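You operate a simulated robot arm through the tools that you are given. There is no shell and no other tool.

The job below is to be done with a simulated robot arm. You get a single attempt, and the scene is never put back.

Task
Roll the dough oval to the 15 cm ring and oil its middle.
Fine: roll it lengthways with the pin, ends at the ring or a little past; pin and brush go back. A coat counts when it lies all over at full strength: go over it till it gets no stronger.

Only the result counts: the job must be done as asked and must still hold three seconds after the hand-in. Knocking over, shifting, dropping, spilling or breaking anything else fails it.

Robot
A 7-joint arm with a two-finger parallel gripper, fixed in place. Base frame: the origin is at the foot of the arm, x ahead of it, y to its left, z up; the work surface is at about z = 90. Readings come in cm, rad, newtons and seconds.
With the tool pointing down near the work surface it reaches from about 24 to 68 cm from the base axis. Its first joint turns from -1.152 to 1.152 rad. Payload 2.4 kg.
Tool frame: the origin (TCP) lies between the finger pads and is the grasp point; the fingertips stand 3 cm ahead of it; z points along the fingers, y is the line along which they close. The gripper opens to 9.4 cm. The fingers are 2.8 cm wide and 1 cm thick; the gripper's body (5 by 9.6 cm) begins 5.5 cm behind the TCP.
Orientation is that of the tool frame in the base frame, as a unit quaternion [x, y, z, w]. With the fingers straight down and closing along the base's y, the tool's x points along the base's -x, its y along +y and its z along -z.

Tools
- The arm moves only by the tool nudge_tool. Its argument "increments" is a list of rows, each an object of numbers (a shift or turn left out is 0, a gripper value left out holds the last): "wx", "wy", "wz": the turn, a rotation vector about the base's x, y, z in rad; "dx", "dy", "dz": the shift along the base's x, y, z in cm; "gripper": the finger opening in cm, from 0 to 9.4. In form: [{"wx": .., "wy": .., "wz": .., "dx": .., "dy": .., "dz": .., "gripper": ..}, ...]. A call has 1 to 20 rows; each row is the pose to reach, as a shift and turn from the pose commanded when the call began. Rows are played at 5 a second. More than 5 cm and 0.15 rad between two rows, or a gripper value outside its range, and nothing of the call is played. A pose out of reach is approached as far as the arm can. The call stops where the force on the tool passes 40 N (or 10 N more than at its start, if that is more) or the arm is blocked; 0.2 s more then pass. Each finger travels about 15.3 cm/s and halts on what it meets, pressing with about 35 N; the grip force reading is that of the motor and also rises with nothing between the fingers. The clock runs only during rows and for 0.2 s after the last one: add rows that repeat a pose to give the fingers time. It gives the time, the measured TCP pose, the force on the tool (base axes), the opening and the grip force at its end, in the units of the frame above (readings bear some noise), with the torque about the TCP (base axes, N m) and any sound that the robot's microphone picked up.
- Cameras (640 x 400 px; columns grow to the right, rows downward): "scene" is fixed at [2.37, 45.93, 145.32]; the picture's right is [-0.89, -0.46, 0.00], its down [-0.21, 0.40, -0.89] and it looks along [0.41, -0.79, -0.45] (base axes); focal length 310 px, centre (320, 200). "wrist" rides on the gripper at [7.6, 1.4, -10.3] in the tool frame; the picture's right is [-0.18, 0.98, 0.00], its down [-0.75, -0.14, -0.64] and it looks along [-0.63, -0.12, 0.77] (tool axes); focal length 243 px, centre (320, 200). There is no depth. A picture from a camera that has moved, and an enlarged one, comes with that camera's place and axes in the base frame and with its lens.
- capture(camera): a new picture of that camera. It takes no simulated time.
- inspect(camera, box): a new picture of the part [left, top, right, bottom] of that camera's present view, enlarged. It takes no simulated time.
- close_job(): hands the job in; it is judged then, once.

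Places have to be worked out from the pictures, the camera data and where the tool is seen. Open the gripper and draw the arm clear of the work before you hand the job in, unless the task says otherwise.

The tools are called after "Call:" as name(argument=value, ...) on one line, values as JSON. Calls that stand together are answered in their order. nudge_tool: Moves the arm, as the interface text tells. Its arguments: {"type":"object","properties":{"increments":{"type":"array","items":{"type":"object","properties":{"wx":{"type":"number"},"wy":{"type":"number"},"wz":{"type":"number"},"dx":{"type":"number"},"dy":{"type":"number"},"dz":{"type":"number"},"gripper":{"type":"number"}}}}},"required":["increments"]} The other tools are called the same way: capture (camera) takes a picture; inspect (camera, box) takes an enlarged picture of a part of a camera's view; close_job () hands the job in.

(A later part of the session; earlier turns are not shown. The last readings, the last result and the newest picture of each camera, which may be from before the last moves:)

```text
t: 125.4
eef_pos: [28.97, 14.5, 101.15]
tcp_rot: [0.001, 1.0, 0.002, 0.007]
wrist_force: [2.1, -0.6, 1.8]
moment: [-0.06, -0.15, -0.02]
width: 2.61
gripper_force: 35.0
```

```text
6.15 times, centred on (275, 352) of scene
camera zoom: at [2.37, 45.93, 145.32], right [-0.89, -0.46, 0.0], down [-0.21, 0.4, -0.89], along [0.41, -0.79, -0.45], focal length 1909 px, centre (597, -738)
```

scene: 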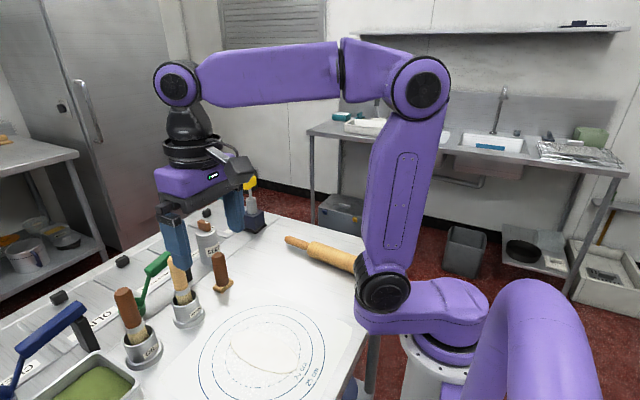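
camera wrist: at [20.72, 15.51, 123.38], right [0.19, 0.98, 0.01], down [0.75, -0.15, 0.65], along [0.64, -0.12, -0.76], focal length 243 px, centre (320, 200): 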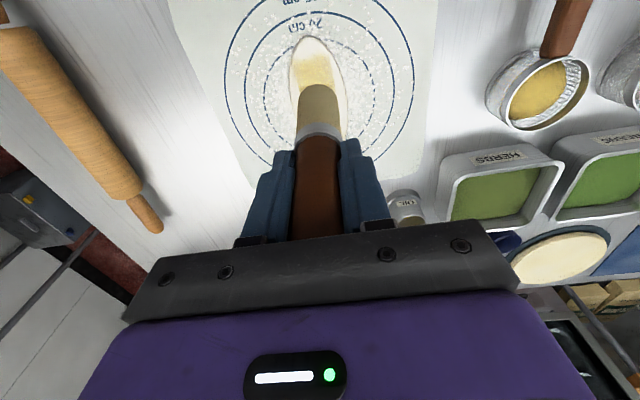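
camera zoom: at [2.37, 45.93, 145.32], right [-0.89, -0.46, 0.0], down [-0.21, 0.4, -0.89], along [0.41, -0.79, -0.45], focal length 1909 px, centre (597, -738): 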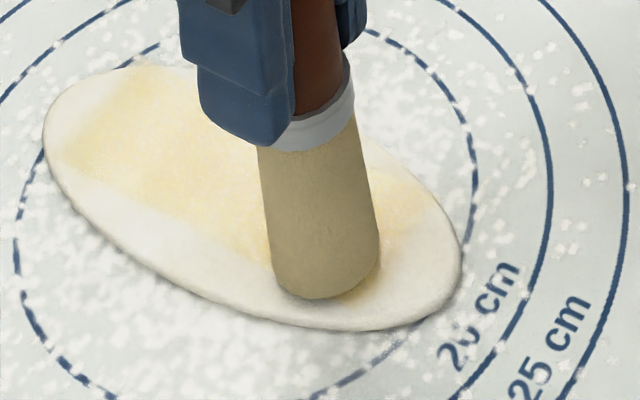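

Contact is too light on the +y lane. I lower 0.1 and repeat, first the outer lane then the middle.

Call:
nudge_tool(increments=[{"dx": 0.3, "dy": 0.4, "dz": -0.06}, {"dx": 0.6, "dy": 0.8, "dz": -0.12}, {"dx": 1.3, "dy": 0.9, "dz": -0.12}, {"dx": 2.0, "dy": 0.9, "dz": -0.12}, {"dx": 2.7, "dy": 0.9, "dz": -0.12}, {"dx": 3.4, "dy": 0.9, "dz": -0.12}, {"dx": 4.1, "dy": 0.9, "dz": -0.12}, {"dx": 4.8, "dy": 0.9, "dz": -0.12}, {"dx": 5.5, "dy": 0.8, "dz": -0.12}])

Call:
nudge_tool(increments=[{"dx": 0.5, "dy": -0.4}, {"dx": 0, "dy": -0.8}, {"dx": -0.7, "dy": -0.8}, {"dx": -1.4, "dy": -0.8}, {"dx": -2.1, "dy": -0.8}, {"dx": -2.8, "dy": -0.8}, {"dx": -3.5, "dy": -0.8}, {"dx": -4.2, "dy": -0.8}, {"dx": -4.9, "dy": -0.8}, {"dx": -5.6, "dy": -0.8}, {"dx": -6.0, "dy": -0.8}])

Call:
inspect(camera="scene", box=[225, 320, 325, 385])

```text
t: 127.4
eef_pos: [34.44, 15.33, 101.07]
tcp_rot: [0.0, 1.0, 0.003, 0.007]
wrist_force: [0.1, -0.4, -0.4]
moment: [0.01, -0.02, 0.02]
width: 2.59
gripper_force: 35.1
```

```text
t: 129.8
eef_pos: [28.28, 14.49, 101.08]
tcp_rot: [0.001, 1.0, 0.003, 0.007]
wrist_force: [-0.2, 0.4, -0.8]
moment: [0.02, 0.02, 0.01]
width: 2.6
gripper_force: 35.0
```

```text
6.15 times, centred on (275, 352) of scene
camera zoom: at [2.37, 45.93, 145.32], right [-0.89, -0.46, 0.0], down [-0.21, 0.4, -0.89], along [0.41, -0.79, -0.45], focal length 1909 px, centre (597, -738)
```

zoom: 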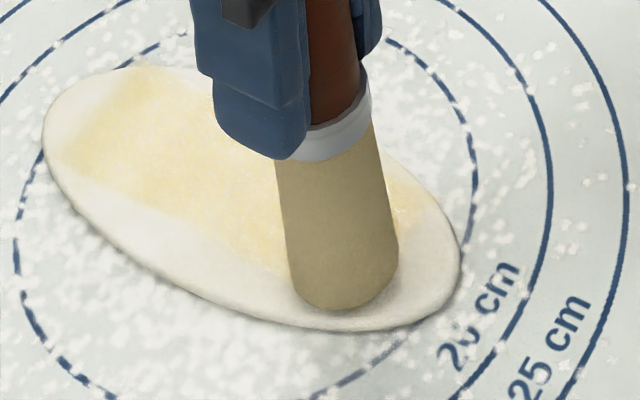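

The coat no longer gains, so the brush is likely running dry. I lift and take it back above the pot for another dip.

Call:
nudge_tool(increments=[{"dz": 2}, {"dz": 6}, {"dz": 10}, {"dz": 14}, {"dz": 15.5, "dx": 4, "dy": 1}, {"dz": 15.5, "dx": 8, "dy": 3}, {"dz": 15.5, "dx": 12, "dy": 5.5}, {"dz": 15.5, "dx": 16, "dy": 8}, {"dz": 15.5, "dx": 20, "dy": 10}, {"dz": 15.5, "dx": 23, "dy": 10.7}, {"dz": 15.5, "dx": 24.3, "dy": 10.7}, {"dz": 11, "dx": 24.3, "dy": 10.7}, {"dz": 7.5, "dx": 24.3, "dy": 10.7}, {"dz": 7.5, "dx": 24.3, "dy": 10.7}])

Call:
inspect(camera="wrist", box=[280, 40, 360, 120])

Call:
inspect(camera="scene", box=[125, 300, 195, 372])

Call:
inspect(camera="scene", box=[225, 320, 325, 385])

```text
t: 132.8
eef_pos: [52.65, 25.15, 108.72]
tcp_rot: [0.0, 1.0, 0.003, 0.007]
wrist_force: [0.0, 0.4, -0.7]
moment: [-0.01, 0.01, 0.01]
width: 2.6
gripper_force: 34.8
```

```text
5.00 times, centred on (320, 80) of wrist
camera zoom: at [45.05, 26.63, 118.74], right [0.18, 0.98, 0.01], down [0.75, -0.14, 0.65], along [0.64, -0.11, -0.76], focal length 1213 px, centre (320, 800)
```

zoom: 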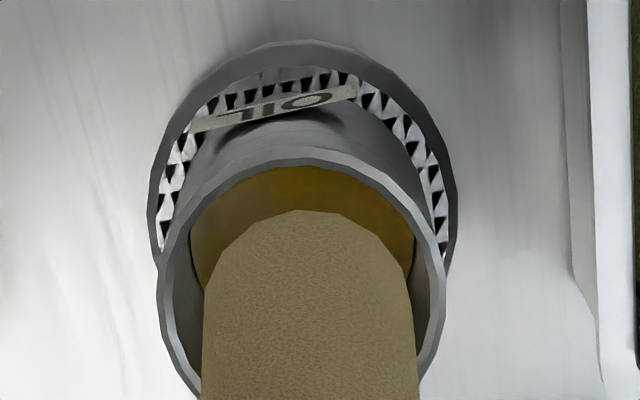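

```text
5.56 times, centred on (160, 336) of scene
camera zoom: at [2.37, 45.93, 145.32], right [-0.89, -0.46, 0.0], down [-0.21, 0.4, -0.89], along [0.41, -0.79, -0.45], focal length 1723 px, centre (1209, -556)
```

zoom: 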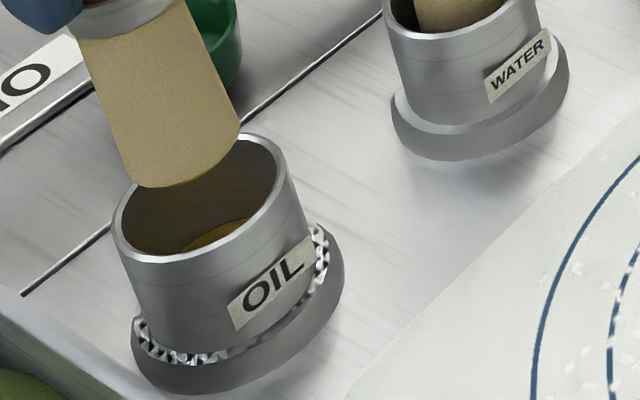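

```text
6.15 times, centred on (275, 352) of scene
camera zoom: at [2.37, 45.93, 145.32], right [-0.89, -0.46, 0.0], down [-0.21, 0.4, -0.89], along [0.41, -0.79, -0.45], focal length 1909 px, centre (597, -738)
```

zoom: 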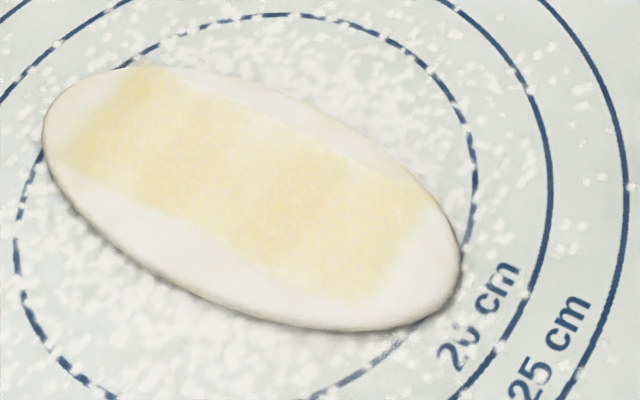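

The coated band (about x 26–37.6, y 11.8–16.2) looks fairly even; the brush tip is about 0.25 cm short of the pot centre in x. I correct that and dip again.

Call:
nudge_tool(increments=[{"dx": 0.25, "dz": -1}, {"dx": 0.25, "dz": -2.2}, {"dx": 0.25, "dz": -2.7}, {"dx": 0.25, "dz": -2.7}])

Call:
inspect(camera="wrist", box=[280, 40, 360, 120])

Call:
inspect(camera="scene", box=[125, 300, 195, 372])

```text
t: 133.8
eef_pos: [52.85, 25.18, 105.89]
tcp_rot: [0.0, 1.0, 0.002, 0.006]
wrist_force: [-0.3, -0.4, -0.8]
moment: [-0.03, -0.01, -0.04]
width: 2.61
gripper_force: 34.3
```

```text
5.00 times, centred on (320, 80) of wrist
camera zoom: at [45.36, 26.59, 115.99], right [0.18, 0.98, 0.01], down [0.75, -0.15, 0.65], along [0.64, -0.11, -0.76], focal length 1213 px, centre (320, 800)
```

zoom: 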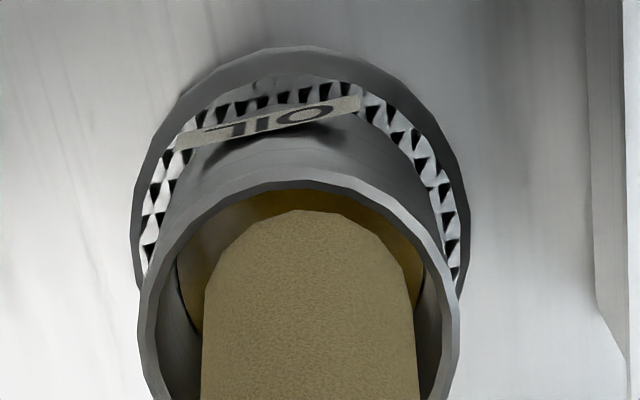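

```text
5.56 times, centred on (160, 336) of scene
camera zoom: at [2.37, 45.93, 145.32], right [-0.89, -0.46, 0.0], down [-0.21, 0.4, -0.89], along [0.41, -0.79, -0.45], focal length 1723 px, centre (1209, -556)
```

zoom: 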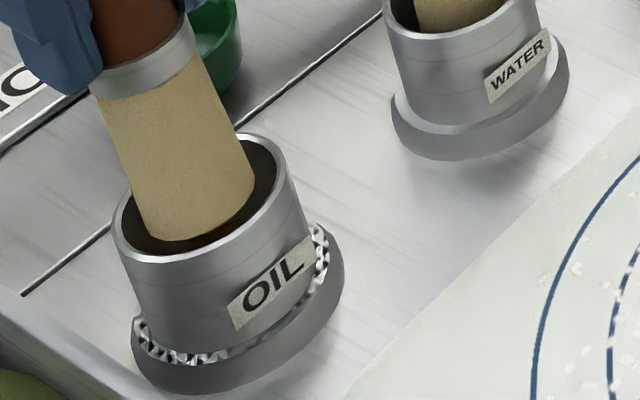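

The bristles are inside the rim with even clearance. I go down to the floor of the pot, hold, and lift out.

Call:
nudge_tool(increments=[{"dz": -0.7}, {"dz": -1.4}, {"dz": -2.1}, {"dz": -2.8}, {"dz": -3.4}, {"dz": -3.4}])

Call:
nudge_tool(increments=[{"dz": -0.3}, {"dz": -0.5}, {"dz": -0.6}, {"dz": -0.6}])

Call:
inspect(camera="scene", box=[125, 300, 195, 372])

```text
t: 135.2
eef_pos: [52.87, 25.24, 102.5]
tcp_rot: [-0.001, 1.0, 0.003, 0.006]
wrist_force: [-0.1, 0.3, -1.1]
moment: [0.01, -0.02, 0.0]
width: 2.61
gripper_force: 35.2
```

```text
t: 136.2
eef_pos: [53.08, 25.18, 102.0]
tcp_rot: [0.001, 1.0, 0.003, 0.006]
wrist_force: [0.8, 0.9, -0.6]
moment: [0.04, 0.01, -0.01]
width: 2.61
gripper_force: 35.1
```

```text
5.56 times, centred on (160, 336) of scene
camera zoom: at [2.37, 45.93, 145.32], right [-0.89, -0.46, 0.0], down [-0.21, 0.4, -0.89], along [0.41, -0.79, -0.45], focal length 1723 px, centre (1209, -556)
```

zoom: 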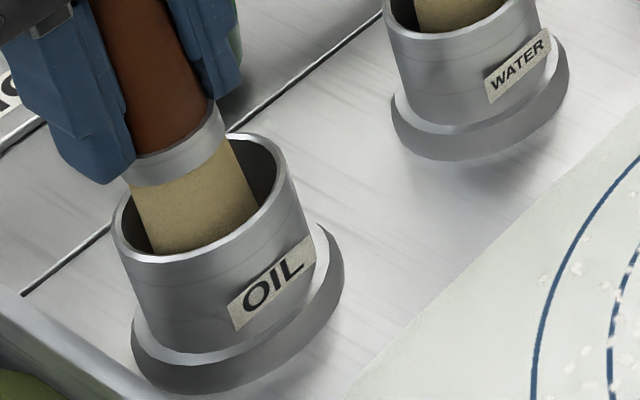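

Still just above the floor; I go the last half centimetre, hold a second, and lift out.

Call:
nudge_tool(increments=[{"dz": -0.2}, {"dz": -0.35}, {"dz": -0.45}, {"dz": -0.45}, {"dz": -0.45}, {"dz": -0.45}, {"dz": -0.45}])

Call:
nudge_tool(increments=[{"dz": 1}, {"dz": 2.5}, {"dz": 4.5}, {"dz": 7}, {"dz": 10}, {"dz": 13}, {"dz": 14}, {"dz": 14}])

```text
t: 137.8
eef_pos: [53.09, 25.23, 101.52]
tcp_rot: [-0.001, 1.0, 0.003, 0.007]
wrist_force: [-1.7, -0.6, 17.2]
moment: [-0.06, 0.17, -0.02]
width: 2.63
gripper_force: 35.0
```

```text
t: 139.6
eef_pos: [52.98, 25.2, 115.33]
tcp_rot: [0.0, 1.0, 0.002, 0.006]
wrist_force: [-0.1, -0.1, -1.0]
moment: [-0.03, -0.02, 0.03]
width: 2.62
gripper_force: 35.1
```

The dip touched the floor firmly. I return to the dough and start along the middle lane.

Call:
nudge_tool(increments=[{"dx": -4, "dy": -1, "dz": 1}, {"dx": -8, "dy": -3, "dz": 1}, {"dx": -12, "dy": -5.5, "dz": 1}, {"dx": -16, "dy": -8, "dz": 0}, {"dx": -20, "dy": -10, "dz": -2}, {"dx": -23, "dy": -11, "dz": -5}, {"dx": -24.2, "dy": -11, "dz": -9}, {"dx": -24.2, "dy": -11, "dz": -12.5}, {"dx": -24.2, "dy": -11, "dz": -13.9}, {"dx": -24.2, "dy": -11, "dz": -14.2}, {"dx": -23.4, "dy": -11, "dz": -14.2}, {"dx": -22.6, "dy": -11, "dz": -14.2}, {"dx": -21.8, "dy": -11, "dz": -14.2}, {"dx": -21.0, "dy": -11, "dz": -14.2}, {"dx": -20.2, "dy": -11, "dz": -14.2}, {"dx": -19.4, "dy": -11, "dz": -14.2}, {"dx": -18.6, "dy": -11, "dz": -14.2}, {"dx": -17.8, "dy": -11, "dz": -14.2}])

Call:
inspect(camera="scene", box=[225, 320, 325, 385])

```text
t: 143.4
eef_pos: [35.16, 14.14, 101.18]
tcp_rot: [0.001, 1.0, 0.003, 0.006]
wrist_force: [0.0, 0.1, 0.2]
moment: [0.02, 0.03, -0.01]
width: 2.62
gripper_force: 35.1
```

```text
6.15 times, centred on (275, 352) of scene
camera zoom: at [2.37, 45.93, 145.32], right [-0.89, -0.46, 0.0], down [-0.21, 0.4, -0.89], along [0.41, -0.79, -0.45], focal length 1909 px, centre (597, -738)
```

zoom: 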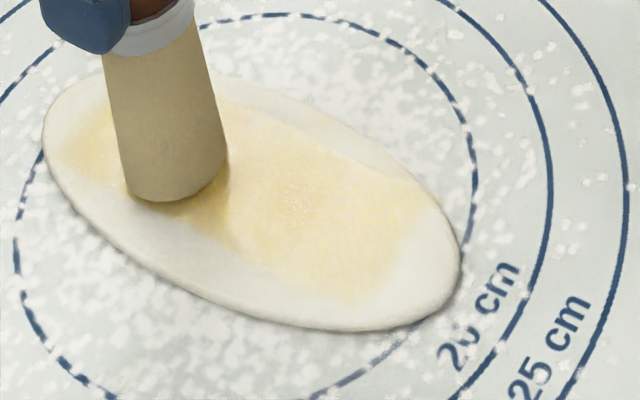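

I lower 0.12 and stroke back along the +y side.

Call:
nudge_tool(increments=[{"dx": 0, "dy": 0.5, "dz": -0.12}, {"dx": -0.3, "dy": 1.0, "dz": -0.12}, {"dx": -1.0, "dy": 1.0, "dz": -0.12}, {"dx": -1.7, "dy": 1.1, "dz": -0.12}, {"dx": -2.4, "dy": 1.1, "dz": -0.12}, {"dx": -3.1, "dy": 1.1, "dz": -0.12}, {"dx": -3.8, "dy": 1.1, "dz": -0.12}])

Call:
nudge_tool(increments=[{"dx": -0.7}, {"dx": -1.4}, {"dx": -2.1, "dy": -0.2}, {"dx": -2.7, "dy": -0.6}, {"dx": -2.7, "dy": -1.1}, {"dx": -2.0, "dy": -1.1}, {"dx": -1.3, "dy": -1.1}, {"dx": -0.6, "dy": -1.1}, {"dx": 0.1, "dy": -1.1}, {"dx": 0.8, "dy": -1.1}])

Call:
inspect(camera="scene", box=[225, 320, 325, 385])

```text
t: 145.0
eef_pos: [31.39, 15.25, 101.12]
tcp_rot: [0.0, 1.0, 0.003, 0.006]
wrist_force: [-0.1, 0.4, -1.3]
moment: [0.03, 0.03, 0.01]
width: 2.64
gripper_force: 34.8
```

```text
t: 147.2
eef_pos: [32.0, 14.31, 101.21]
tcp_rot: [0.001, 1.0, 0.002, 0.006]
wrist_force: [-0.1, 0.5, -1.4]
moment: [-0.02, 0.0, -0.01]
width: 2.61
gripper_force: 35.2
```

```text
6.15 times, centred on (275, 352) of scene
camera zoom: at [2.37, 45.93, 145.32], right [-0.89, -0.46, 0.0], down [-0.21, 0.4, -0.89], along [0.41, -0.79, -0.45], focal length 1909 px, centre (597, -738)
```

zoom: 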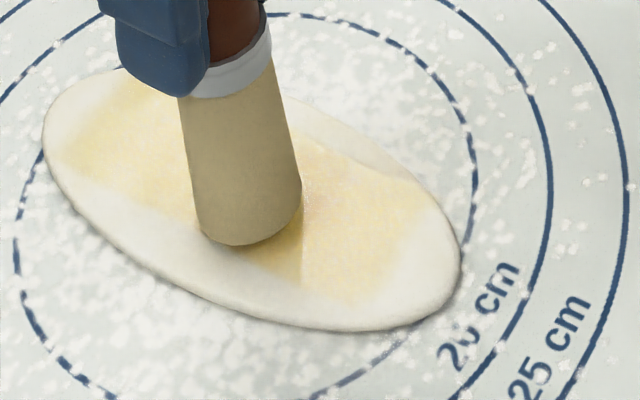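

There was no contact in these passes; the firm dip pushed the brush up slightly. I lower until I feel 5 N or so.

Call:
nudge_tool(increments=[{"dz": -0.12}, {"dz": -0.12}])

Call:
nudge_tool(increments=[{"dz": -0.12}, {"dz": -0.12}])

```text
t: 147.8
eef_pos: [31.97, 14.35, 101.03]
tcp_rot: [0.0, 1.0, 0.002, 0.005]
wrist_force: [0.6, 0.0, -0.1]
moment: [0.0, -0.03, 0.0]
width: 2.61
gripper_force: 34.6
```

```text
t: 148.4
eef_pos: [32.09, 14.26, 100.92]
tcp_rot: [0.0, 1.0, 0.002, 0.007]
wrist_force: [-2.8, -1.2, 15.6]
moment: [-0.03, 0.2, 0.02]
width: 2.63
gripper_force: 34.9
```

Contact is firm now at z ≈ 100.92. I stroke at this height across the lanes.

Call:
nudge_tool(increments=[{"dx": 0.7, "dz": 0.03}, {"dx": 1.4, "dz": 0.03}, {"dx": 2.1, "dz": 0.03}, {"dx": 2.8, "dz": 0.03}, {"dx": 3.4, "dy": 0.3, "dz": 0.0}, {"dx": 3.2, "dy": 0.8, "dz": 0.0}, {"dx": 2.5, "dy": 1.0, "dz": 0.0}, {"dx": 1.8, "dy": 1.0, "dz": 0.0}, {"dx": 1.1, "dy": 1.0, "dz": 0.0}, {"dx": 0.4, "dy": 1.0, "dz": 0.0}, {"dx": -0.3, "dy": 1.0, "dz": 0.0}])

Call:
nudge_tool(increments=[{"dx": -0.7}, {"dx": -1.4}, {"dx": -2.1, "dy": -0.1}, {"dx": -2.8, "dy": -0.3}, {"dx": -3.2, "dy": -0.9}, {"dx": -2.5, "dy": -1.0}, {"dx": -1.8, "dy": -1.0}, {"dx": -1.1, "dy": -1.0}, {"dx": -0.4, "dy": -1.0}, {"dx": 0.3, "dy": -1.0}])

Call:
inspect(camera="scene", box=[225, 320, 325, 385])

```text
t: 150.8
eef_pos: [31.85, 15.24, 100.77]
tcp_rot: [0.0, 1.0, 0.003, 0.008]
wrist_force: [8.4, 1.3, 18.5]
moment: [0.16, -0.83, -0.02]
width: 2.59
gripper_force: 35.1
```

```text
t: 152.6
eef_pos: [30.3, 14.07, 100.68]
tcp_rot: [0.001, 1.0, 0.0, 0.002]
wrist_force: [-4.5, -0.8, 19.0]
moment: [-0.05, 0.4, 0.01]
width: 2.62
gripper_force: 35.2
stopped in row 8: the force on the tool passed its limit at 42 N (the readings are from after the stop); the commanded pose is now the measured one
```

```text
6.15 times, centred on (275, 352) of scene
camera zoom: at [2.34, 45.92, 145.32], right [-0.89, -0.46, 0.0], down [-0.21, 0.4, -0.89], along [0.41, -0.79, -0.45], focal length 1909 px, centre (597, -738)
```

zoom: 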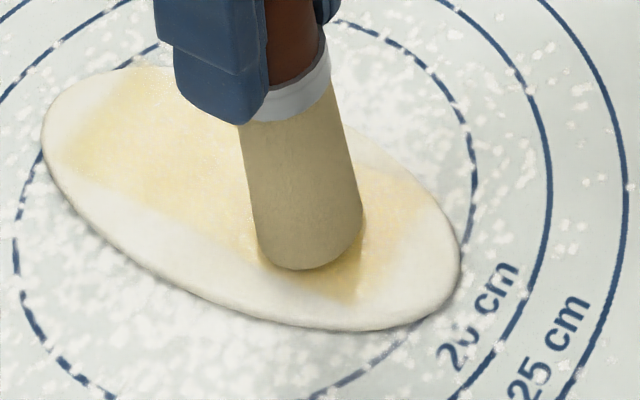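

Too much pressure on the reversal, so I raise 0.15 and keep stroking lightly.

Call:
nudge_tool(increments=[{"dz": 0.15}, {"dz": 0.15, "dx": 0.6}, {"dz": 0.15, "dx": 1.2}, {"dz": 0.15, "dx": 1.8}, {"dz": 0.15, "dx": 2.4}])

Call:
inspect(camera="scene", box=[225, 320, 325, 385])

```text
t: 153.8
eef_pos: [32.63, 14.04, 100.93]
tcp_rot: [0.001, 1.0, 0.0, 0.002]
wrist_force: [0.3, 0.2, -1.2]
moment: [0.04, 0.01, 0.02]
width: 2.61
gripper_force: 34.7
```

```text
6.15 times, centred on (275, 352) of scene
camera zoom: at [2.37, 45.93, 145.32], right [-0.89, -0.46, 0.0], down [-0.21, 0.4, -0.89], along [0.41, -0.79, -0.45], focal length 1909 px, centre (597, -738)
```

zoom: 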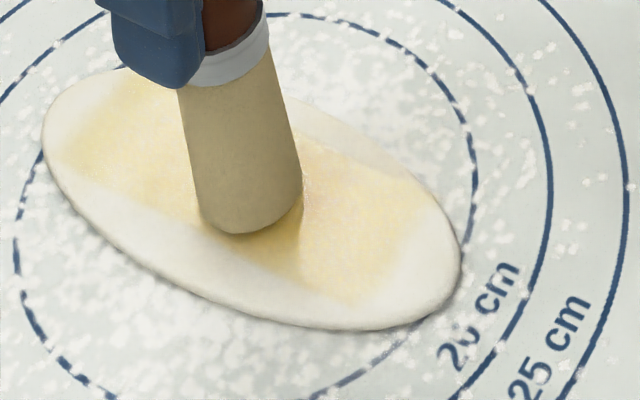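

The coat seems confined to a fixed middle rectangle (about x 26–37.6, y 11.8–16.2), strong in the centre and weak at its ends. I move to the far end, find contact there and work it across y.

Call:
nudge_tool(increments=[{"dx": 1}, {"dx": 2}, {"dx": 3}, {"dx": 3.4}, {"dx": 3.4, "dz": -0.12}, {"dx": 3.4, "dz": -0.2}, {"dx": 3.4, "dz": -0.2}])

Call:
nudge_tool(increments=[{"dz": -0.1}, {"dz": -0.1}])

```text
t: 155.4
eef_pos: [36.18, 13.93, 100.74]
tcp_rot: [0.001, 1.0, 0.001, 0.003]
wrist_force: [-4.0, -1.7, 16.5]
moment: [-0.1, 0.36, 0.01]
width: 2.6
gripper_force: 35.0
stopped in row 7: the force on the tool passed its limit at 45 N (the readings are from after the stop); the commanded pose is now the measured one
```

```text
t: 156.0
eef_pos: [36.25, 13.97, 100.76]
tcp_rot: [0.0, 1.0, 0.002, 0.005]
wrist_force: [-2.0, -1.6, 8.3]
moment: [-0.35, -0.08, -0.02]
width: 2.6
gripper_force: 35.0
stopped in row 2: the force on the tool passed its limit at 46 N (the readings are from after the stop); the commanded pose is now the measured one
```

Contact here is about 9 N at z ≈ 100.76. I stroke across y at this end with no further lowering.

Call:
nudge_tool(increments=[{"dy": 0.5}, {"dy": 1.0}, {"dy": 1.4}, {"dy": 1.0}, {"dy": 0.5}, {"dy": 0}, {"dy": -0.5}, {"dy": -1.0}, {"dy": -1.5}, {"dy": -1.0}, {"dy": -0.5}, {"dy": 0}])

Call:
inspect(camera="scene", box=[225, 320, 325, 385])

Call:
inspect(camera="wrist", box=[220, 0, 420, 130])

```text
t: 158.2
eef_pos: [36.24, 12.74, 100.89]
tcp_rot: [0.0, 1.0, 0.001, 0.007]
wrist_force: [-4.5, 1.3, 16.2]
moment: [0.12, 0.42, 0.05]
width: 2.61
gripper_force: 34.8
stopped in row 10: the force on the tool passed its limit at 43 N (the readings are from after the stop); the commanded pose is now the measured one
```

```text
6.15 times, centred on (275, 352) of scene
camera zoom: at [2.34, 45.92, 145.32], right [-0.89, -0.46, 0.0], down [-0.21, 0.4, -0.89], along [0.41, -0.79, -0.45], focal length 1909 px, centre (597, -738)
```

zoom: 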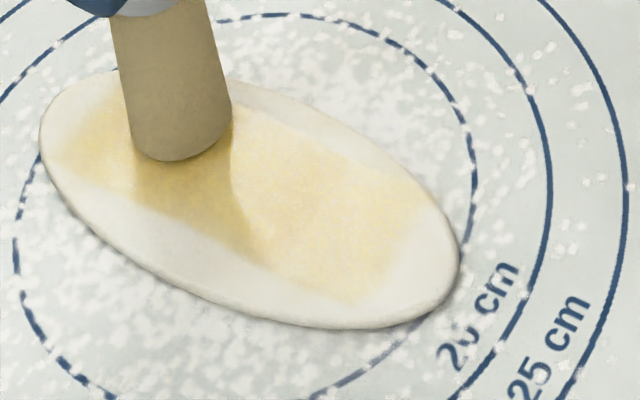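

```text
3.08 times, centred on (320, 65) of wrist
camera zoom: at [28.7, 14.17, 110.85], right [0.19, 0.98, 0.01], down [0.74, -0.15, 0.65], along [0.64, -0.12, -0.76], focal length 746 px, centre (320, 615)
```

zoom: 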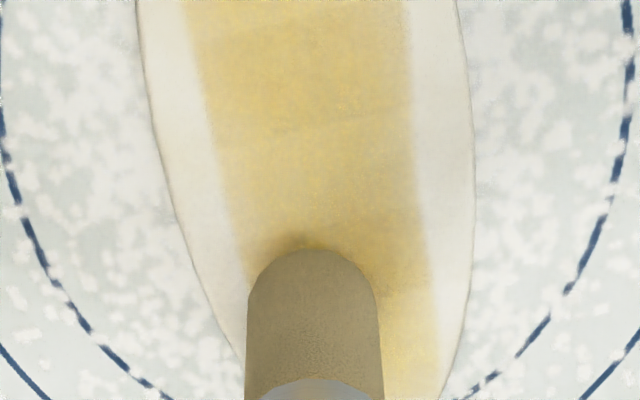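

The coat has sharp straight borders, so the target is that rectangle; it is nearly uniform near x = 30–35. The dough may have crept by about 0.1 cm under the hard pressure, so I ease off and use lighter contact at the far end's +y corner.

Call:
nudge_tool(increments=[{"dz": 0.1}, {"dz": 0.1}])

Call:
nudge_tool(increments=[{"dy": 0.5}, {"dy": 1.0}, {"dy": 1.5}, {"dy": 2.0}, {"dy": 2.4}])

Call:
inspect(camera="wrist", box=[220, 0, 420, 130])

```text
t: 158.8
eef_pos: [36.46, 12.76, 100.85]
tcp_rot: [0.001, 1.0, 0.002, 0.006]
wrist_force: [-0.5, -0.2, 1.5]
moment: [0.1, 0.03, -0.02]
width: 2.63
gripper_force: 34.9
```

```text
t: 160.0
eef_pos: [36.28, 15.11, 100.7]
tcp_rot: [0.001, 1.0, 0.002, 0.007]
wrist_force: [-0.6, -5.0, 9.1]
moment: [-0.42, -0.15, -0.03]
width: 2.58
gripper_force: 35.2
```

```text
3.08 times, centred on (320, 65) of wrist
camera zoom: at [28.76, 16.58, 110.86], right [0.19, 0.98, 0.01], down [0.74, -0.15, 0.65], along [0.64, -0.12, -0.76], focal length 746 px, centre (320, 615)
```

zoom: 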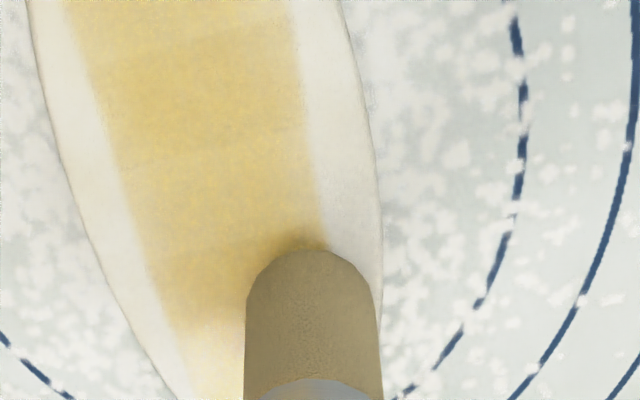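

Contact is good at about 10 N. I sweep back across to the -y corner and again, then shift a little in x.

Call:
nudge_tool(increments=[{"dy": -0.5, "dz": 0.03}, {"dy": -1.0, "dz": 0.03}, {"dy": -1.5, "dz": 0.03}, {"dy": -2.0, "dz": 0.03}, {"dy": -2.5, "dz": 0.02}, {"dy": -2.9, "dz": 0.0}])

Call:
nudge_tool(increments=[{"dx": 0.3, "dy": 0.3}, {"dx": 0.5, "dy": 0.8}, {"dx": 0.5, "dy": 1.3}, {"dx": 0.5, "dy": 1.8}, {"dx": 0.5, "dy": 2.3}])

Call:
inspect(camera="wrist", box=[220, 0, 420, 130])

Call:
inspect(camera="scene", box=[225, 320, 325, 385])

```text
t: 161.4
eef_pos: [36.41, 12.25, 100.81]
tcp_rot: [0.001, 1.0, 0.002, 0.007]
wrist_force: [-1.0, 6.1, 12.9]
moment: [0.54, 0.0, 0.02]
width: 2.59
gripper_force: 35.0
```

```text
t: 162.6
eef_pos: [36.74, 14.56, 100.8]
tcp_rot: [0.001, 1.0, 0.003, 0.007]
wrist_force: [-0.3, -4.4, 17.5]
moment: [-0.5, 0.0, 0.0]
width: 2.62
gripper_force: 34.9
```

```text
3.08 times, centred on (320, 65) of wrist
camera zoom: at [29.15, 16.01, 110.85], right [0.19, 0.98, 0.01], down [0.74, -0.15, 0.65], along [0.64, -0.12, -0.76], focal length 746 px, centre (320, 615)
```

zoom: 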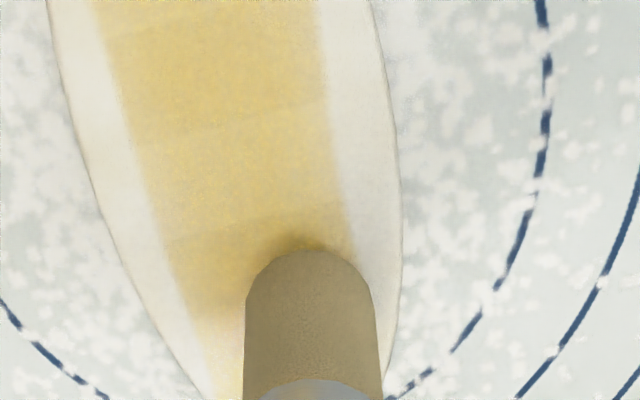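

```text
6.15 times, centred on (275, 352) of scene
camera zoom: at [2.35, 45.91, 145.32], right [-0.89, -0.46, 0.0], down [-0.21, 0.4, -0.89], along [0.41, -0.79, -0.45], focal length 1909 px, centre (597, -738)
```

zoom: 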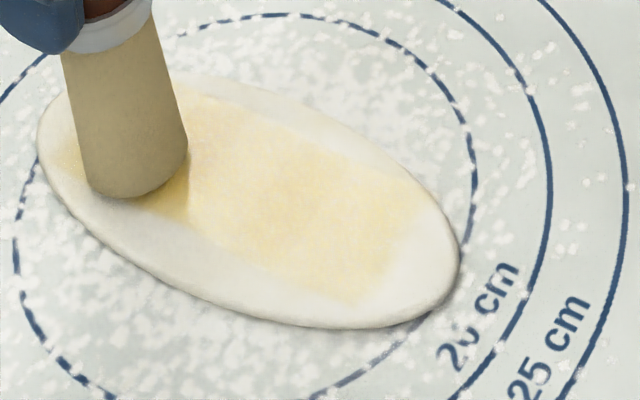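

The far end is now well covered. The dough crept about 0.2 cm toward +x, so I brush the near end with strokes only in the -x direction to draw it back.

Call:
nudge_tool(increments=[{"dz": 0.5}, {"dz": 1, "dx": -3}, {"dz": 1, "dx": -6}, {"dz": 0.5, "dx": -6.5}, {"dz": 0.1, "dx": -6.5}, {"dz": 0.0, "dx": -6.5}, {"dz": -0.02, "dx": -7.1}, {"dz": -0.02, "dx": -7.7}, {"dz": -0.02, "dx": -8.3}])

Call:
nudge_tool(increments=[{"dx": -0.5}, {"dx": -0.9}])

Call:
inspect(camera="wrist", box=[220, 0, 420, 130])

Call:
inspect(camera="scene", box=[225, 320, 325, 385])

```text
t: 164.6
eef_pos: [28.64, 14.49, 100.74]
tcp_rot: [0.002, 1.0, 0.004, 0.008]
wrist_force: [8.6, 3.1, 19.2]
moment: [0.3, -0.87, 0.0]
width: 2.6
gripper_force: 35.4
```

```text
t: 165.2
eef_pos: [27.55, 14.61, 100.74]
tcp_rot: [0.002, 1.0, 0.003, 0.007]
wrist_force: [7.3, 0.7, 19.8]
moment: [0.07, -0.94, -0.01]
width: 2.6
gripper_force: 35.1
```

```text
3.08 times, centred on (320, 65) of wrist
camera zoom: at [19.94, 16.01, 110.82], right [0.19, 0.98, 0.01], down [0.74, -0.15, 0.65], along [0.64, -0.12, -0.76], focal length 746 px, centre (320, 615)
```

zoom: 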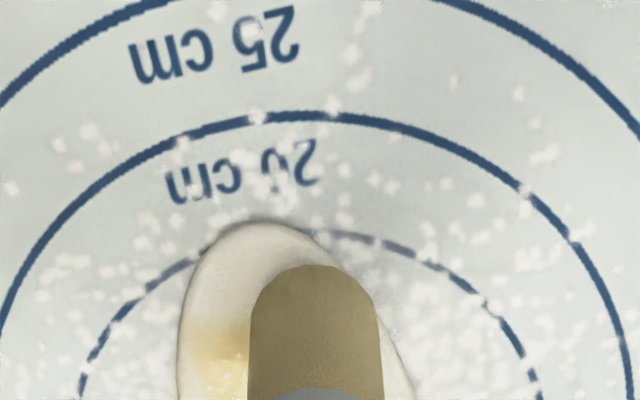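

```text
6.15 times, centred on (275, 352) of scene
camera zoom: at [2.37, 45.92, 145.32], right [-0.89, -0.46, 0.0], down [-0.21, 0.4, -0.89], along [0.41, -0.79, -0.45], focal length 1909 px, centre (597, -738)
```

zoom: 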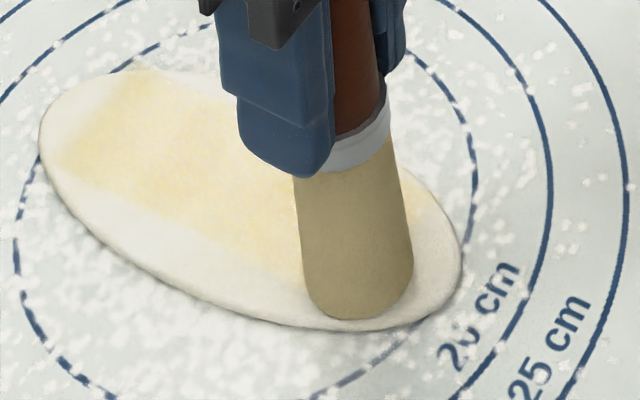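

The dough moved back and its near end is again past the ring. I make two more -x strokes at the near end on the other lanes, a bit lighter.

Call:
nudge_tool(increments=[{"dz": 0.5}, {"dz": 0.5, "dx": 1.8, "dy": -0.8}, {"dz": 0.1, "dx": 1.8, "dy": -0.9}, {"dz": 0.03, "dx": 1.8, "dy": -0.9}, {"dz": 0.03, "dx": 1.2, "dy": -0.9}, {"dz": 0.03, "dx": 0.6, "dy": -0.9}, {"dz": 0.03, "dx": 0.0, "dy": -0.9}])

Call:
nudge_tool(increments=[{"dz": 0.5}, {"dz": 0.5, "dx": 1.8, "dy": -0.9}, {"dz": 0.1, "dx": 1.8, "dy": -1.2}, {"dz": 0.02, "dx": 1.8, "dy": -1.2}, {"dz": 0.02, "dx": 1.2, "dy": -1.2}, {"dz": 0.02, "dx": 0.6, "dy": -1.1}, {"dz": 0.02, "dx": 0.1, "dy": -1.0}])

Call:
inspect(camera="wrist", box=[220, 0, 420, 130])

Call:
inspect(camera="scene", box=[225, 320, 325, 385])

```text
t: 166.8
eef_pos: [27.6, 13.76, 100.94]
tcp_rot: [0.0, 1.0, 0.002, 0.006]
wrist_force: [0.1, 0.6, -1.3]
moment: [0.03, -0.03, -0.01]
width: 2.6
gripper_force: 35.1
```

```text
t: 168.4
eef_pos: [27.69, 12.69, 100.81]
tcp_rot: [0.001, 1.0, 0.002, 0.006]
wrist_force: [0.0, 0.2, -0.1]
moment: [-0.01, 0.0, -0.03]
width: 2.6
gripper_force: 35.3
```

```text
3.08 times, centred on (320, 65) of wrist
camera zoom: at [20.04, 14.17, 110.93], right [0.19, 0.98, 0.01], down [0.74, -0.14, 0.65], along [0.64, -0.12, -0.76], focal length 746 px, centre (320, 615)
```

zoom: 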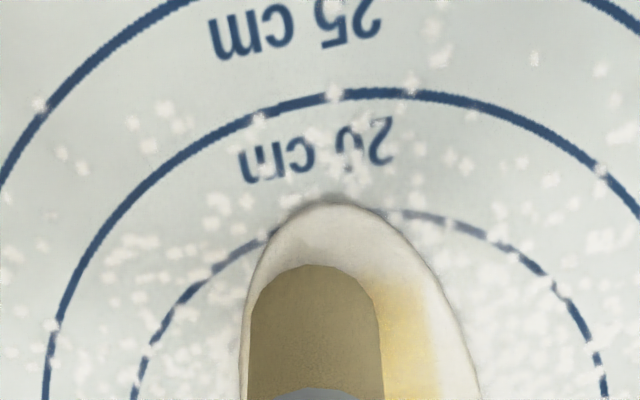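

```text
6.15 times, centred on (275, 352) of scene
camera zoom: at [2.37, 45.93, 145.32], right [-0.89, -0.46, 0.0], down [-0.21, 0.4, -0.89], along [0.41, -0.79, -0.45], focal length 1909 px, centre (597, -738)
```

zoom: 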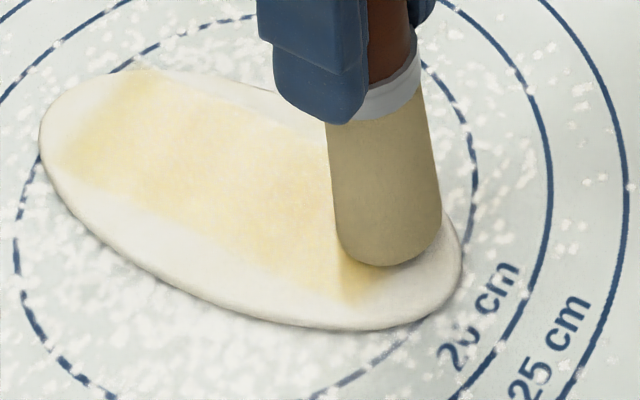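

Those were too light. I lower by 0.1–0.12 and repeat the -x strokes on these lanes.

Call:
nudge_tool(increments=[{"dz": 0.4}, {"dz": 0.4, "dx": 2.0}, {"dz": 0.0, "dx": 2.0}, {"dz": -0.1, "dx": 2.0}, {"dz": -0.1, "dx": 1.4}, {"dz": -0.1, "dx": 0.8}, {"dz": -0.1, "dx": 0.2}, {"dz": -0.1, "dx": -0.2}])

Call:
nudge_tool(increments=[{"dz": 0.4}, {"dz": 0.4, "dx": 2.0, "dy": 0.9}, {"dz": 0.05, "dx": 2.2, "dy": 0.9}, {"dz": -0.02, "dx": 2.2, "dy": 0.9}, {"dz": -0.02, "dx": 1.6, "dy": 0.9}, {"dz": -0.02, "dx": 1.0, "dy": 0.9}, {"dz": -0.02, "dx": 0.4, "dy": 0.9}, {"dz": -0.02, "dx": 0.0, "dy": 0.9}])

Call:
inspect(camera="scene", box=[225, 320, 325, 385])

Call:
inspect(camera="wrist", box=[220, 0, 420, 130])

```text
t: 170.2
eef_pos: [27.79, 12.71, 100.73]
tcp_rot: [0.0, 1.0, 0.003, 0.008]
wrist_force: [7.7, 1.4, 20.2]
moment: [0.11, -0.93, 0.03]
width: 2.61
gripper_force: 35.3
```

```text
t: 171.2
eef_pos: [29.64, 13.49, 100.81]
tcp_rot: [0.0, 1.0, 0.002, 0.005]
wrist_force: [-3.7, -2.0, 18.1]
moment: [-0.27, 0.27, 0.0]
width: 2.61
gripper_force: 34.9
stopped in row 4: the force on the tool passed its limit at 43 N (the readings are from after the stop); the commanded pose is now the measured one
```

```text
6.15 times, centred on (275, 352) of scene
camera zoom: at [2.34, 45.91, 145.32], right [-0.89, -0.46, 0.0], down [-0.21, 0.4, -0.89], along [0.41, -0.79, -0.45], focal length 1909 px, centre (597, -738)
```

zoom: 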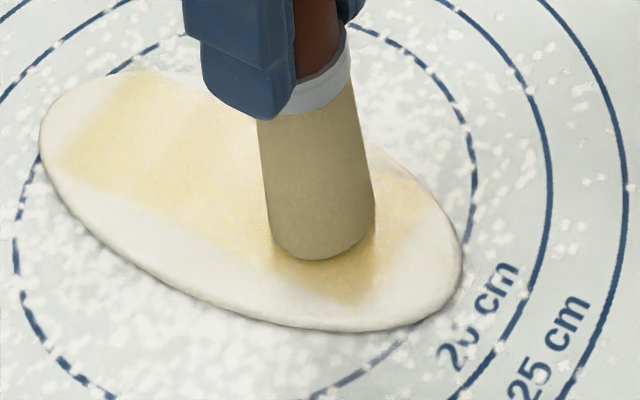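

```text
3.08 times, centred on (320, 65) of wrist
camera zoom: at [22.09, 14.95, 110.83], right [0.19, 0.98, 0.0], down [0.75, -0.14, 0.65], along [0.64, -0.12, -0.76], focal length 746 px, centre (320, 615)
```

zoom: 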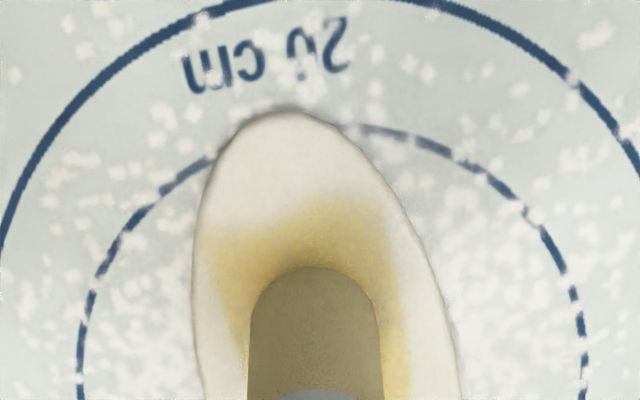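

The near end is about 0.4 cm past the ring. I stroke -x again from here with slightly less pressure, then a couple of cross sweeps at the near edge.

Call:
nudge_tool(increments=[{"dz": 0.03}, {"dz": 0.03, "dx": -0.6}, {"dz": 0.03, "dx": -1.2}, {"dz": 0.03, "dx": -1.8}, {"dz": 0.02, "dx": -2.3}])

Call:
nudge_tool(increments=[{"dy": 0.5}, {"dy": 1.0}, {"dy": 1.5}, {"dy": 1.0}, {"dy": 0.5}, {"dy": 0}, {"dy": -0.5}, {"dy": -1.0}])

Call:
inspect(camera="wrist", box=[220, 0, 420, 130])

```text
t: 172.4
eef_pos: [27.59, 13.56, 100.71]
tcp_rot: [0.001, 1.0, 0.002, 0.007]
wrist_force: [7.0, 2.8, 20.8]
moment: [0.19, -0.95, 0.02]
width: 2.62
gripper_force: 34.9
```

```text
t: 172.9
eef_pos: [27.39, 13.79, 100.76]
tcp_rot: [0.002, 1.0, -0.004, 0.003]
wrist_force: [-1.7, -4.9, 16.7]
moment: [-0.46, 0.04, -0.07]
width: 2.61
gripper_force: 34.9
stopped in row 2: the force on the tool passed its limit at 44 N (the readings are from after the stop); the commanded pose is now the measured one
```

```text
3.08 times, centred on (320, 65) of wrist
camera zoom: at [19.83, 15.4, 110.79], right [0.19, 0.98, -0.01], down [0.75, -0.14, 0.65], along [0.63, -0.13, -0.76], focal length 746 px, centre (320, 615)
```

zoom: 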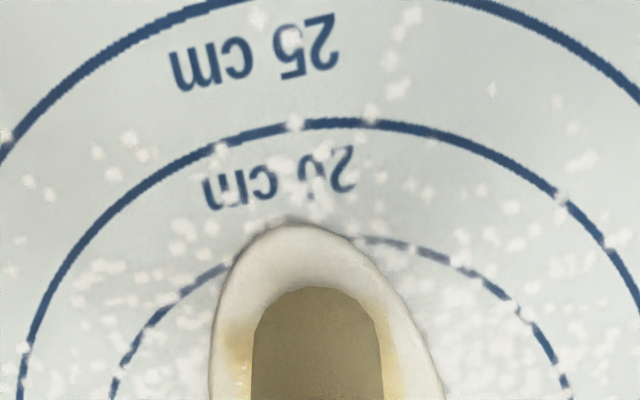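

I lift off and take a clear look at the whole coat and both dough ends.

Call:
nudge_tool(increments=[{"dz": 2}, {"dz": 5.5}, {"dz": 9}, {"dz": 12}, {"dz": 15}, {"dz": 15}])

Call:
inspect(camera="scene", box=[225, 320, 325, 385])

Call:
inspect(camera="wrist", box=[240, 20, 400, 130])

```text
t: 174.3
eef_pos: [27.44, 14.2, 115.7]
tcp_rot: [0.002, 1.0, -0.004, 0.002]
wrist_force: [0.4, 0.4, -0.5]
moment: [-0.02, 0.0, 0.01]
width: 2.62
gripper_force: 34.9
```

```text
6.15 times, centred on (275, 352) of scene
camera zoom: at [2.37, 45.93, 145.32], right [-0.89, -0.46, 0.0], down [-0.21, 0.4, -0.89], along [0.41, -0.79, -0.45], focal length 1909 px, centre (597, -738)
```

zoom: 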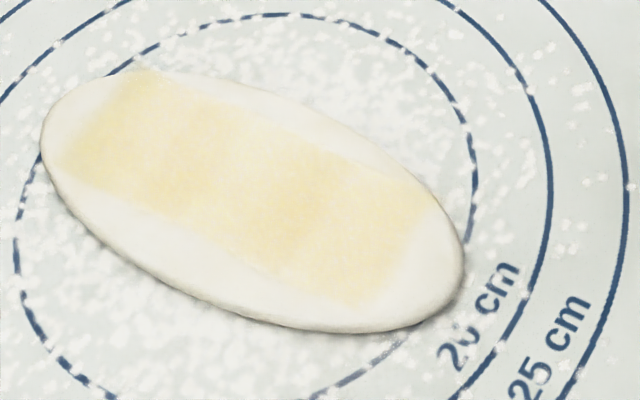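

```text
3.64 times, centred on (320, 75) of wrist
camera zoom: at [20.02, 15.66, 125.79], right [0.19, 0.98, -0.01], down [0.75, -0.14, 0.65], along [0.63, -0.13, -0.76], focal length 882 px, centre (320, 654)
```

zoom: 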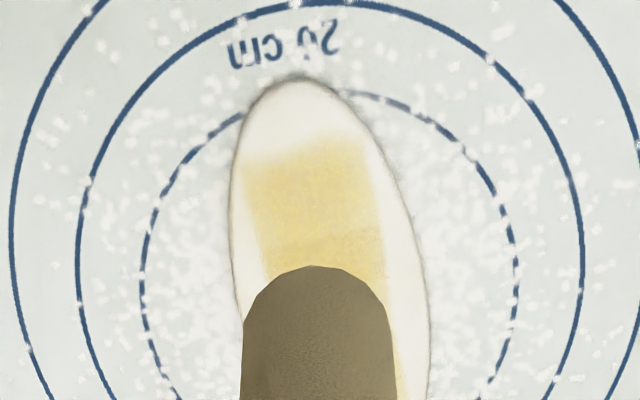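

The dough's two ends sit just outside the dashed ring, and the coat is fairly even with slightly weaker ends. I dip once more and then go over it again, comparing afterwards.

Call:
nudge_tool(increments=[{"dx": 4, "dy": 1, "dz": 1}, {"dx": 8, "dy": 3, "dz": 1}, {"dx": 12, "dy": 5.5, "dz": 1}, {"dx": 16, "dy": 8, "dz": 1}, {"dx": 20, "dy": 10, "dz": 1}, {"dx": 24, "dy": 11, "dz": 1}, {"dx": 25.3, "dy": 11, "dz": 1}, {"dx": 25.3, "dy": 11, "dz": -3}, {"dx": 25.3, "dy": 11, "dz": -7}, {"dx": 25.3, "dy": 11, "dz": -7}])

Call:
inspect(camera="wrist", box=[280, 40, 360, 120])

Call:
inspect(camera="scene", box=[125, 300, 195, 372])

Call:
inspect(camera="scene", box=[215, 310, 335, 395])

```text
t: 176.5
eef_pos: [52.57, 24.83, 108.63]
tcp_rot: [0.002, 1.0, -0.003, 0.003]
wrist_force: [0.8, 0.7, 0.0]
moment: [0.01, 0.0, 0.02]
width: 2.58
gripper_force: 34.8
```

```text
5.00 times, centred on (320, 80) of wrist
camera zoom: at [45.06, 26.36, 118.68], right [0.19, 0.98, -0.01], down [0.75, -0.14, 0.65], along [0.63, -0.13, -0.76], focal length 1213 px, centre (320, 800)
```

zoom: 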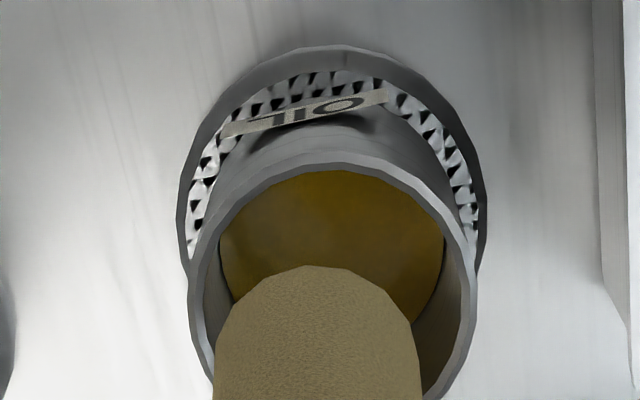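

```text
5.56 times, centred on (160, 336) of scene
camera zoom: at [2.37, 45.93, 145.32], right [-0.89, -0.46, 0.0], down [-0.21, 0.4, -0.89], along [0.41, -0.79, -0.45], focal length 1723 px, centre (1209, -556)
```

zoom: 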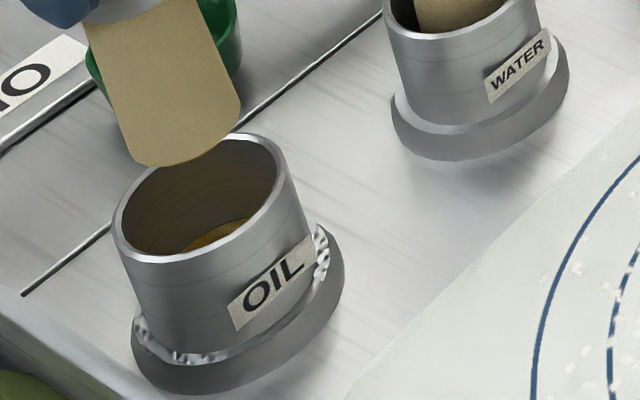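

```text
4.71 times, centred on (275, 352) of scene
camera zoom: at [2.37, 45.93, 145.32], right [-0.89, -0.46, 0.0], down [-0.21, 0.4, -0.89], along [0.41, -0.79, -0.45], focal length 1460 px, centre (532, -518)
```

zoom: 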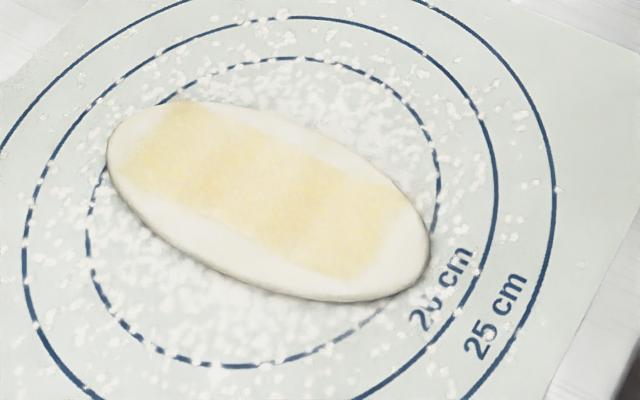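

The brush has slid up a bit in the grip again. The tip is about 0.3 cm off in -y and slightly +x of the pot centre, so I correct and lower to rim level for a check.

Call:
nudge_tool(increments=[{"dx": -0.2, "dy": 0.3, "dz": -1}, {"dx": -0.2, "dy": 0.3, "dz": -2.5}, {"dx": -0.2, "dy": 0.3, "dz": -3.0}, {"dx": -0.2, "dy": 0.3, "dz": -3.0}])

Call:
inspect(camera="wrist", box=[280, 40, 360, 120])

Call:
inspect(camera="scene", box=[125, 300, 195, 372])

```text
t: 177.5
eef_pos: [52.45, 25.23, 105.61]
tcp_rot: [0.002, 1.0, -0.003, 0.002]
wrist_force: [-0.8, -0.6, -0.9]
moment: [0.03, -0.01, 0.0]
width: 2.6
gripper_force: 35.5
```

```text
5.00 times, centred on (320, 80) of wrist
camera zoom: at [44.94, 26.74, 115.74], right [0.19, 0.98, -0.01], down [0.75, -0.14, 0.65], along [0.63, -0.13, -0.76], focal length 1213 px, centre (320, 800)
```

zoom: 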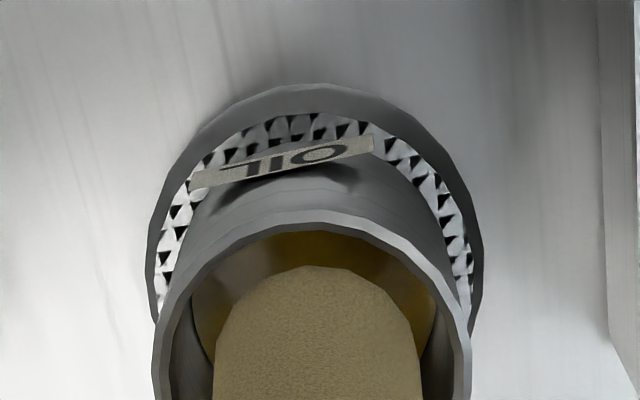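

```text
5.56 times, centred on (160, 336) of scene
camera zoom: at [2.37, 45.93, 145.32], right [-0.89, -0.46, 0.0], down [-0.21, 0.4, -0.89], along [0.41, -0.79, -0.45], focal length 1723 px, centre (1209, -556)
```

zoom: 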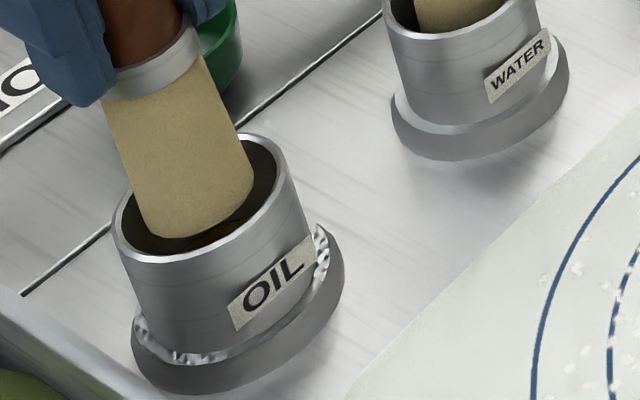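

Well centred within the rim. I lower to the oil, press only lightly at the floor, and lift out.

Call:
nudge_tool(increments=[{"dz": -0.8}, {"dz": -1.6}, {"dz": -2.4}, {"dz": -3.2}, {"dz": -3.9}, {"dz": -4.2}, {"dz": -4.2}])

Call:
nudge_tool(increments=[{"dz": -0.15}, {"dz": -0.25}, {"dz": -0.25}, {"dz": -0.25}])

```text
t: 179.1
eef_pos: [52.31, 25.16, 101.3]
tcp_rot: [0.001, 1.0, -0.004, 0.002]
wrist_force: [-1.3, -0.6, 0.1]
moment: [-0.02, -0.01, 0.0]
width: 2.6
gripper_force: 34.9
```

```text
t: 180.1
eef_pos: [52.41, 25.2, 101.26]
tcp_rot: [0.001, 1.0, -0.002, 0.004]
wrist_force: [-2.0, -1.7, 15.9]
moment: [-0.17, -0.02, -0.01]
width: 2.61
gripper_force: 35.0
```

Dipped. I lift out and return to above the dough's near part, then feel for contact.

Call:
nudge_tool(increments=[{"dz": 1}, {"dz": 2.5}, {"dz": 4.5}, {"dz": 7}, {"dz": 10}, {"dz": 13}, {"dz": 14.5}, {"dx": -4, "dy": -1, "dz": 15}, {"dx": -8, "dy": -3, "dz": 15}, {"dx": -12, "dy": -5.5, "dz": 15}, {"dx": -16, "dy": -8, "dz": 14}, {"dx": -20, "dy": -10, "dz": 12}, {"dx": -23, "dy": -11, "dz": 9}, {"dx": -23.6, "dy": -11.2, "dz": 5}, {"dx": -23.6, "dy": -11.2, "dz": 2}, {"dx": -23.6, "dy": -11.2, "dz": 0.3}, {"dx": -23.6, "dy": -11.2, "dz": 0.0}, {"dx": -23.6, "dy": -11.2, "dz": -0.2}, {"dx": -23.6, "dy": -11.2, "dz": -0.2}])

Call:
nudge_tool(increments=[{"dz": -0.1}, {"dz": -0.1}])

```text
t: 184.1
eef_pos: [28.63, 14.11, 100.97]
tcp_rot: [0.002, 1.0, -0.003, 0.004]
wrist_force: [-0.1, 0.7, -0.4]
moment: [-0.01, -0.05, -0.01]
width: 2.63
gripper_force: 34.6
```

```text
t: 184.7
eef_pos: [28.78, 13.96, 100.83]
tcp_rot: [0.001, 1.0, -0.003, 0.002]
wrist_force: [-0.6, -0.5, -0.7]
moment: [0.04, -0.01, -0.01]
width: 2.61
gripper_force: 35.2
```

Call:
nudge_tool(increments=[{"dz": -0.08}, {"dz": -0.08}])

Call:
nudge_tool(increments=[{"dz": -0.07}, {"dz": -0.07}])

```text
t: 185.3
eef_pos: [28.8, 14.0, 100.76]
tcp_rot: [0.001, 1.0, -0.004, 0.002]
wrist_force: [0.6, 0.4, -1.0]
moment: [0.0, -0.02, 0.02]
width: 2.63
gripper_force: 34.7
```

```text
t: 185.9
eef_pos: [28.71, 13.94, 100.76]
tcp_rot: [0.002, 1.0, -0.003, 0.002]
wrist_force: [0.0, 0.2, 0.1]
moment: [-0.04, 0.02, 0.0]
width: 2.6
gripper_force: 34.7
```

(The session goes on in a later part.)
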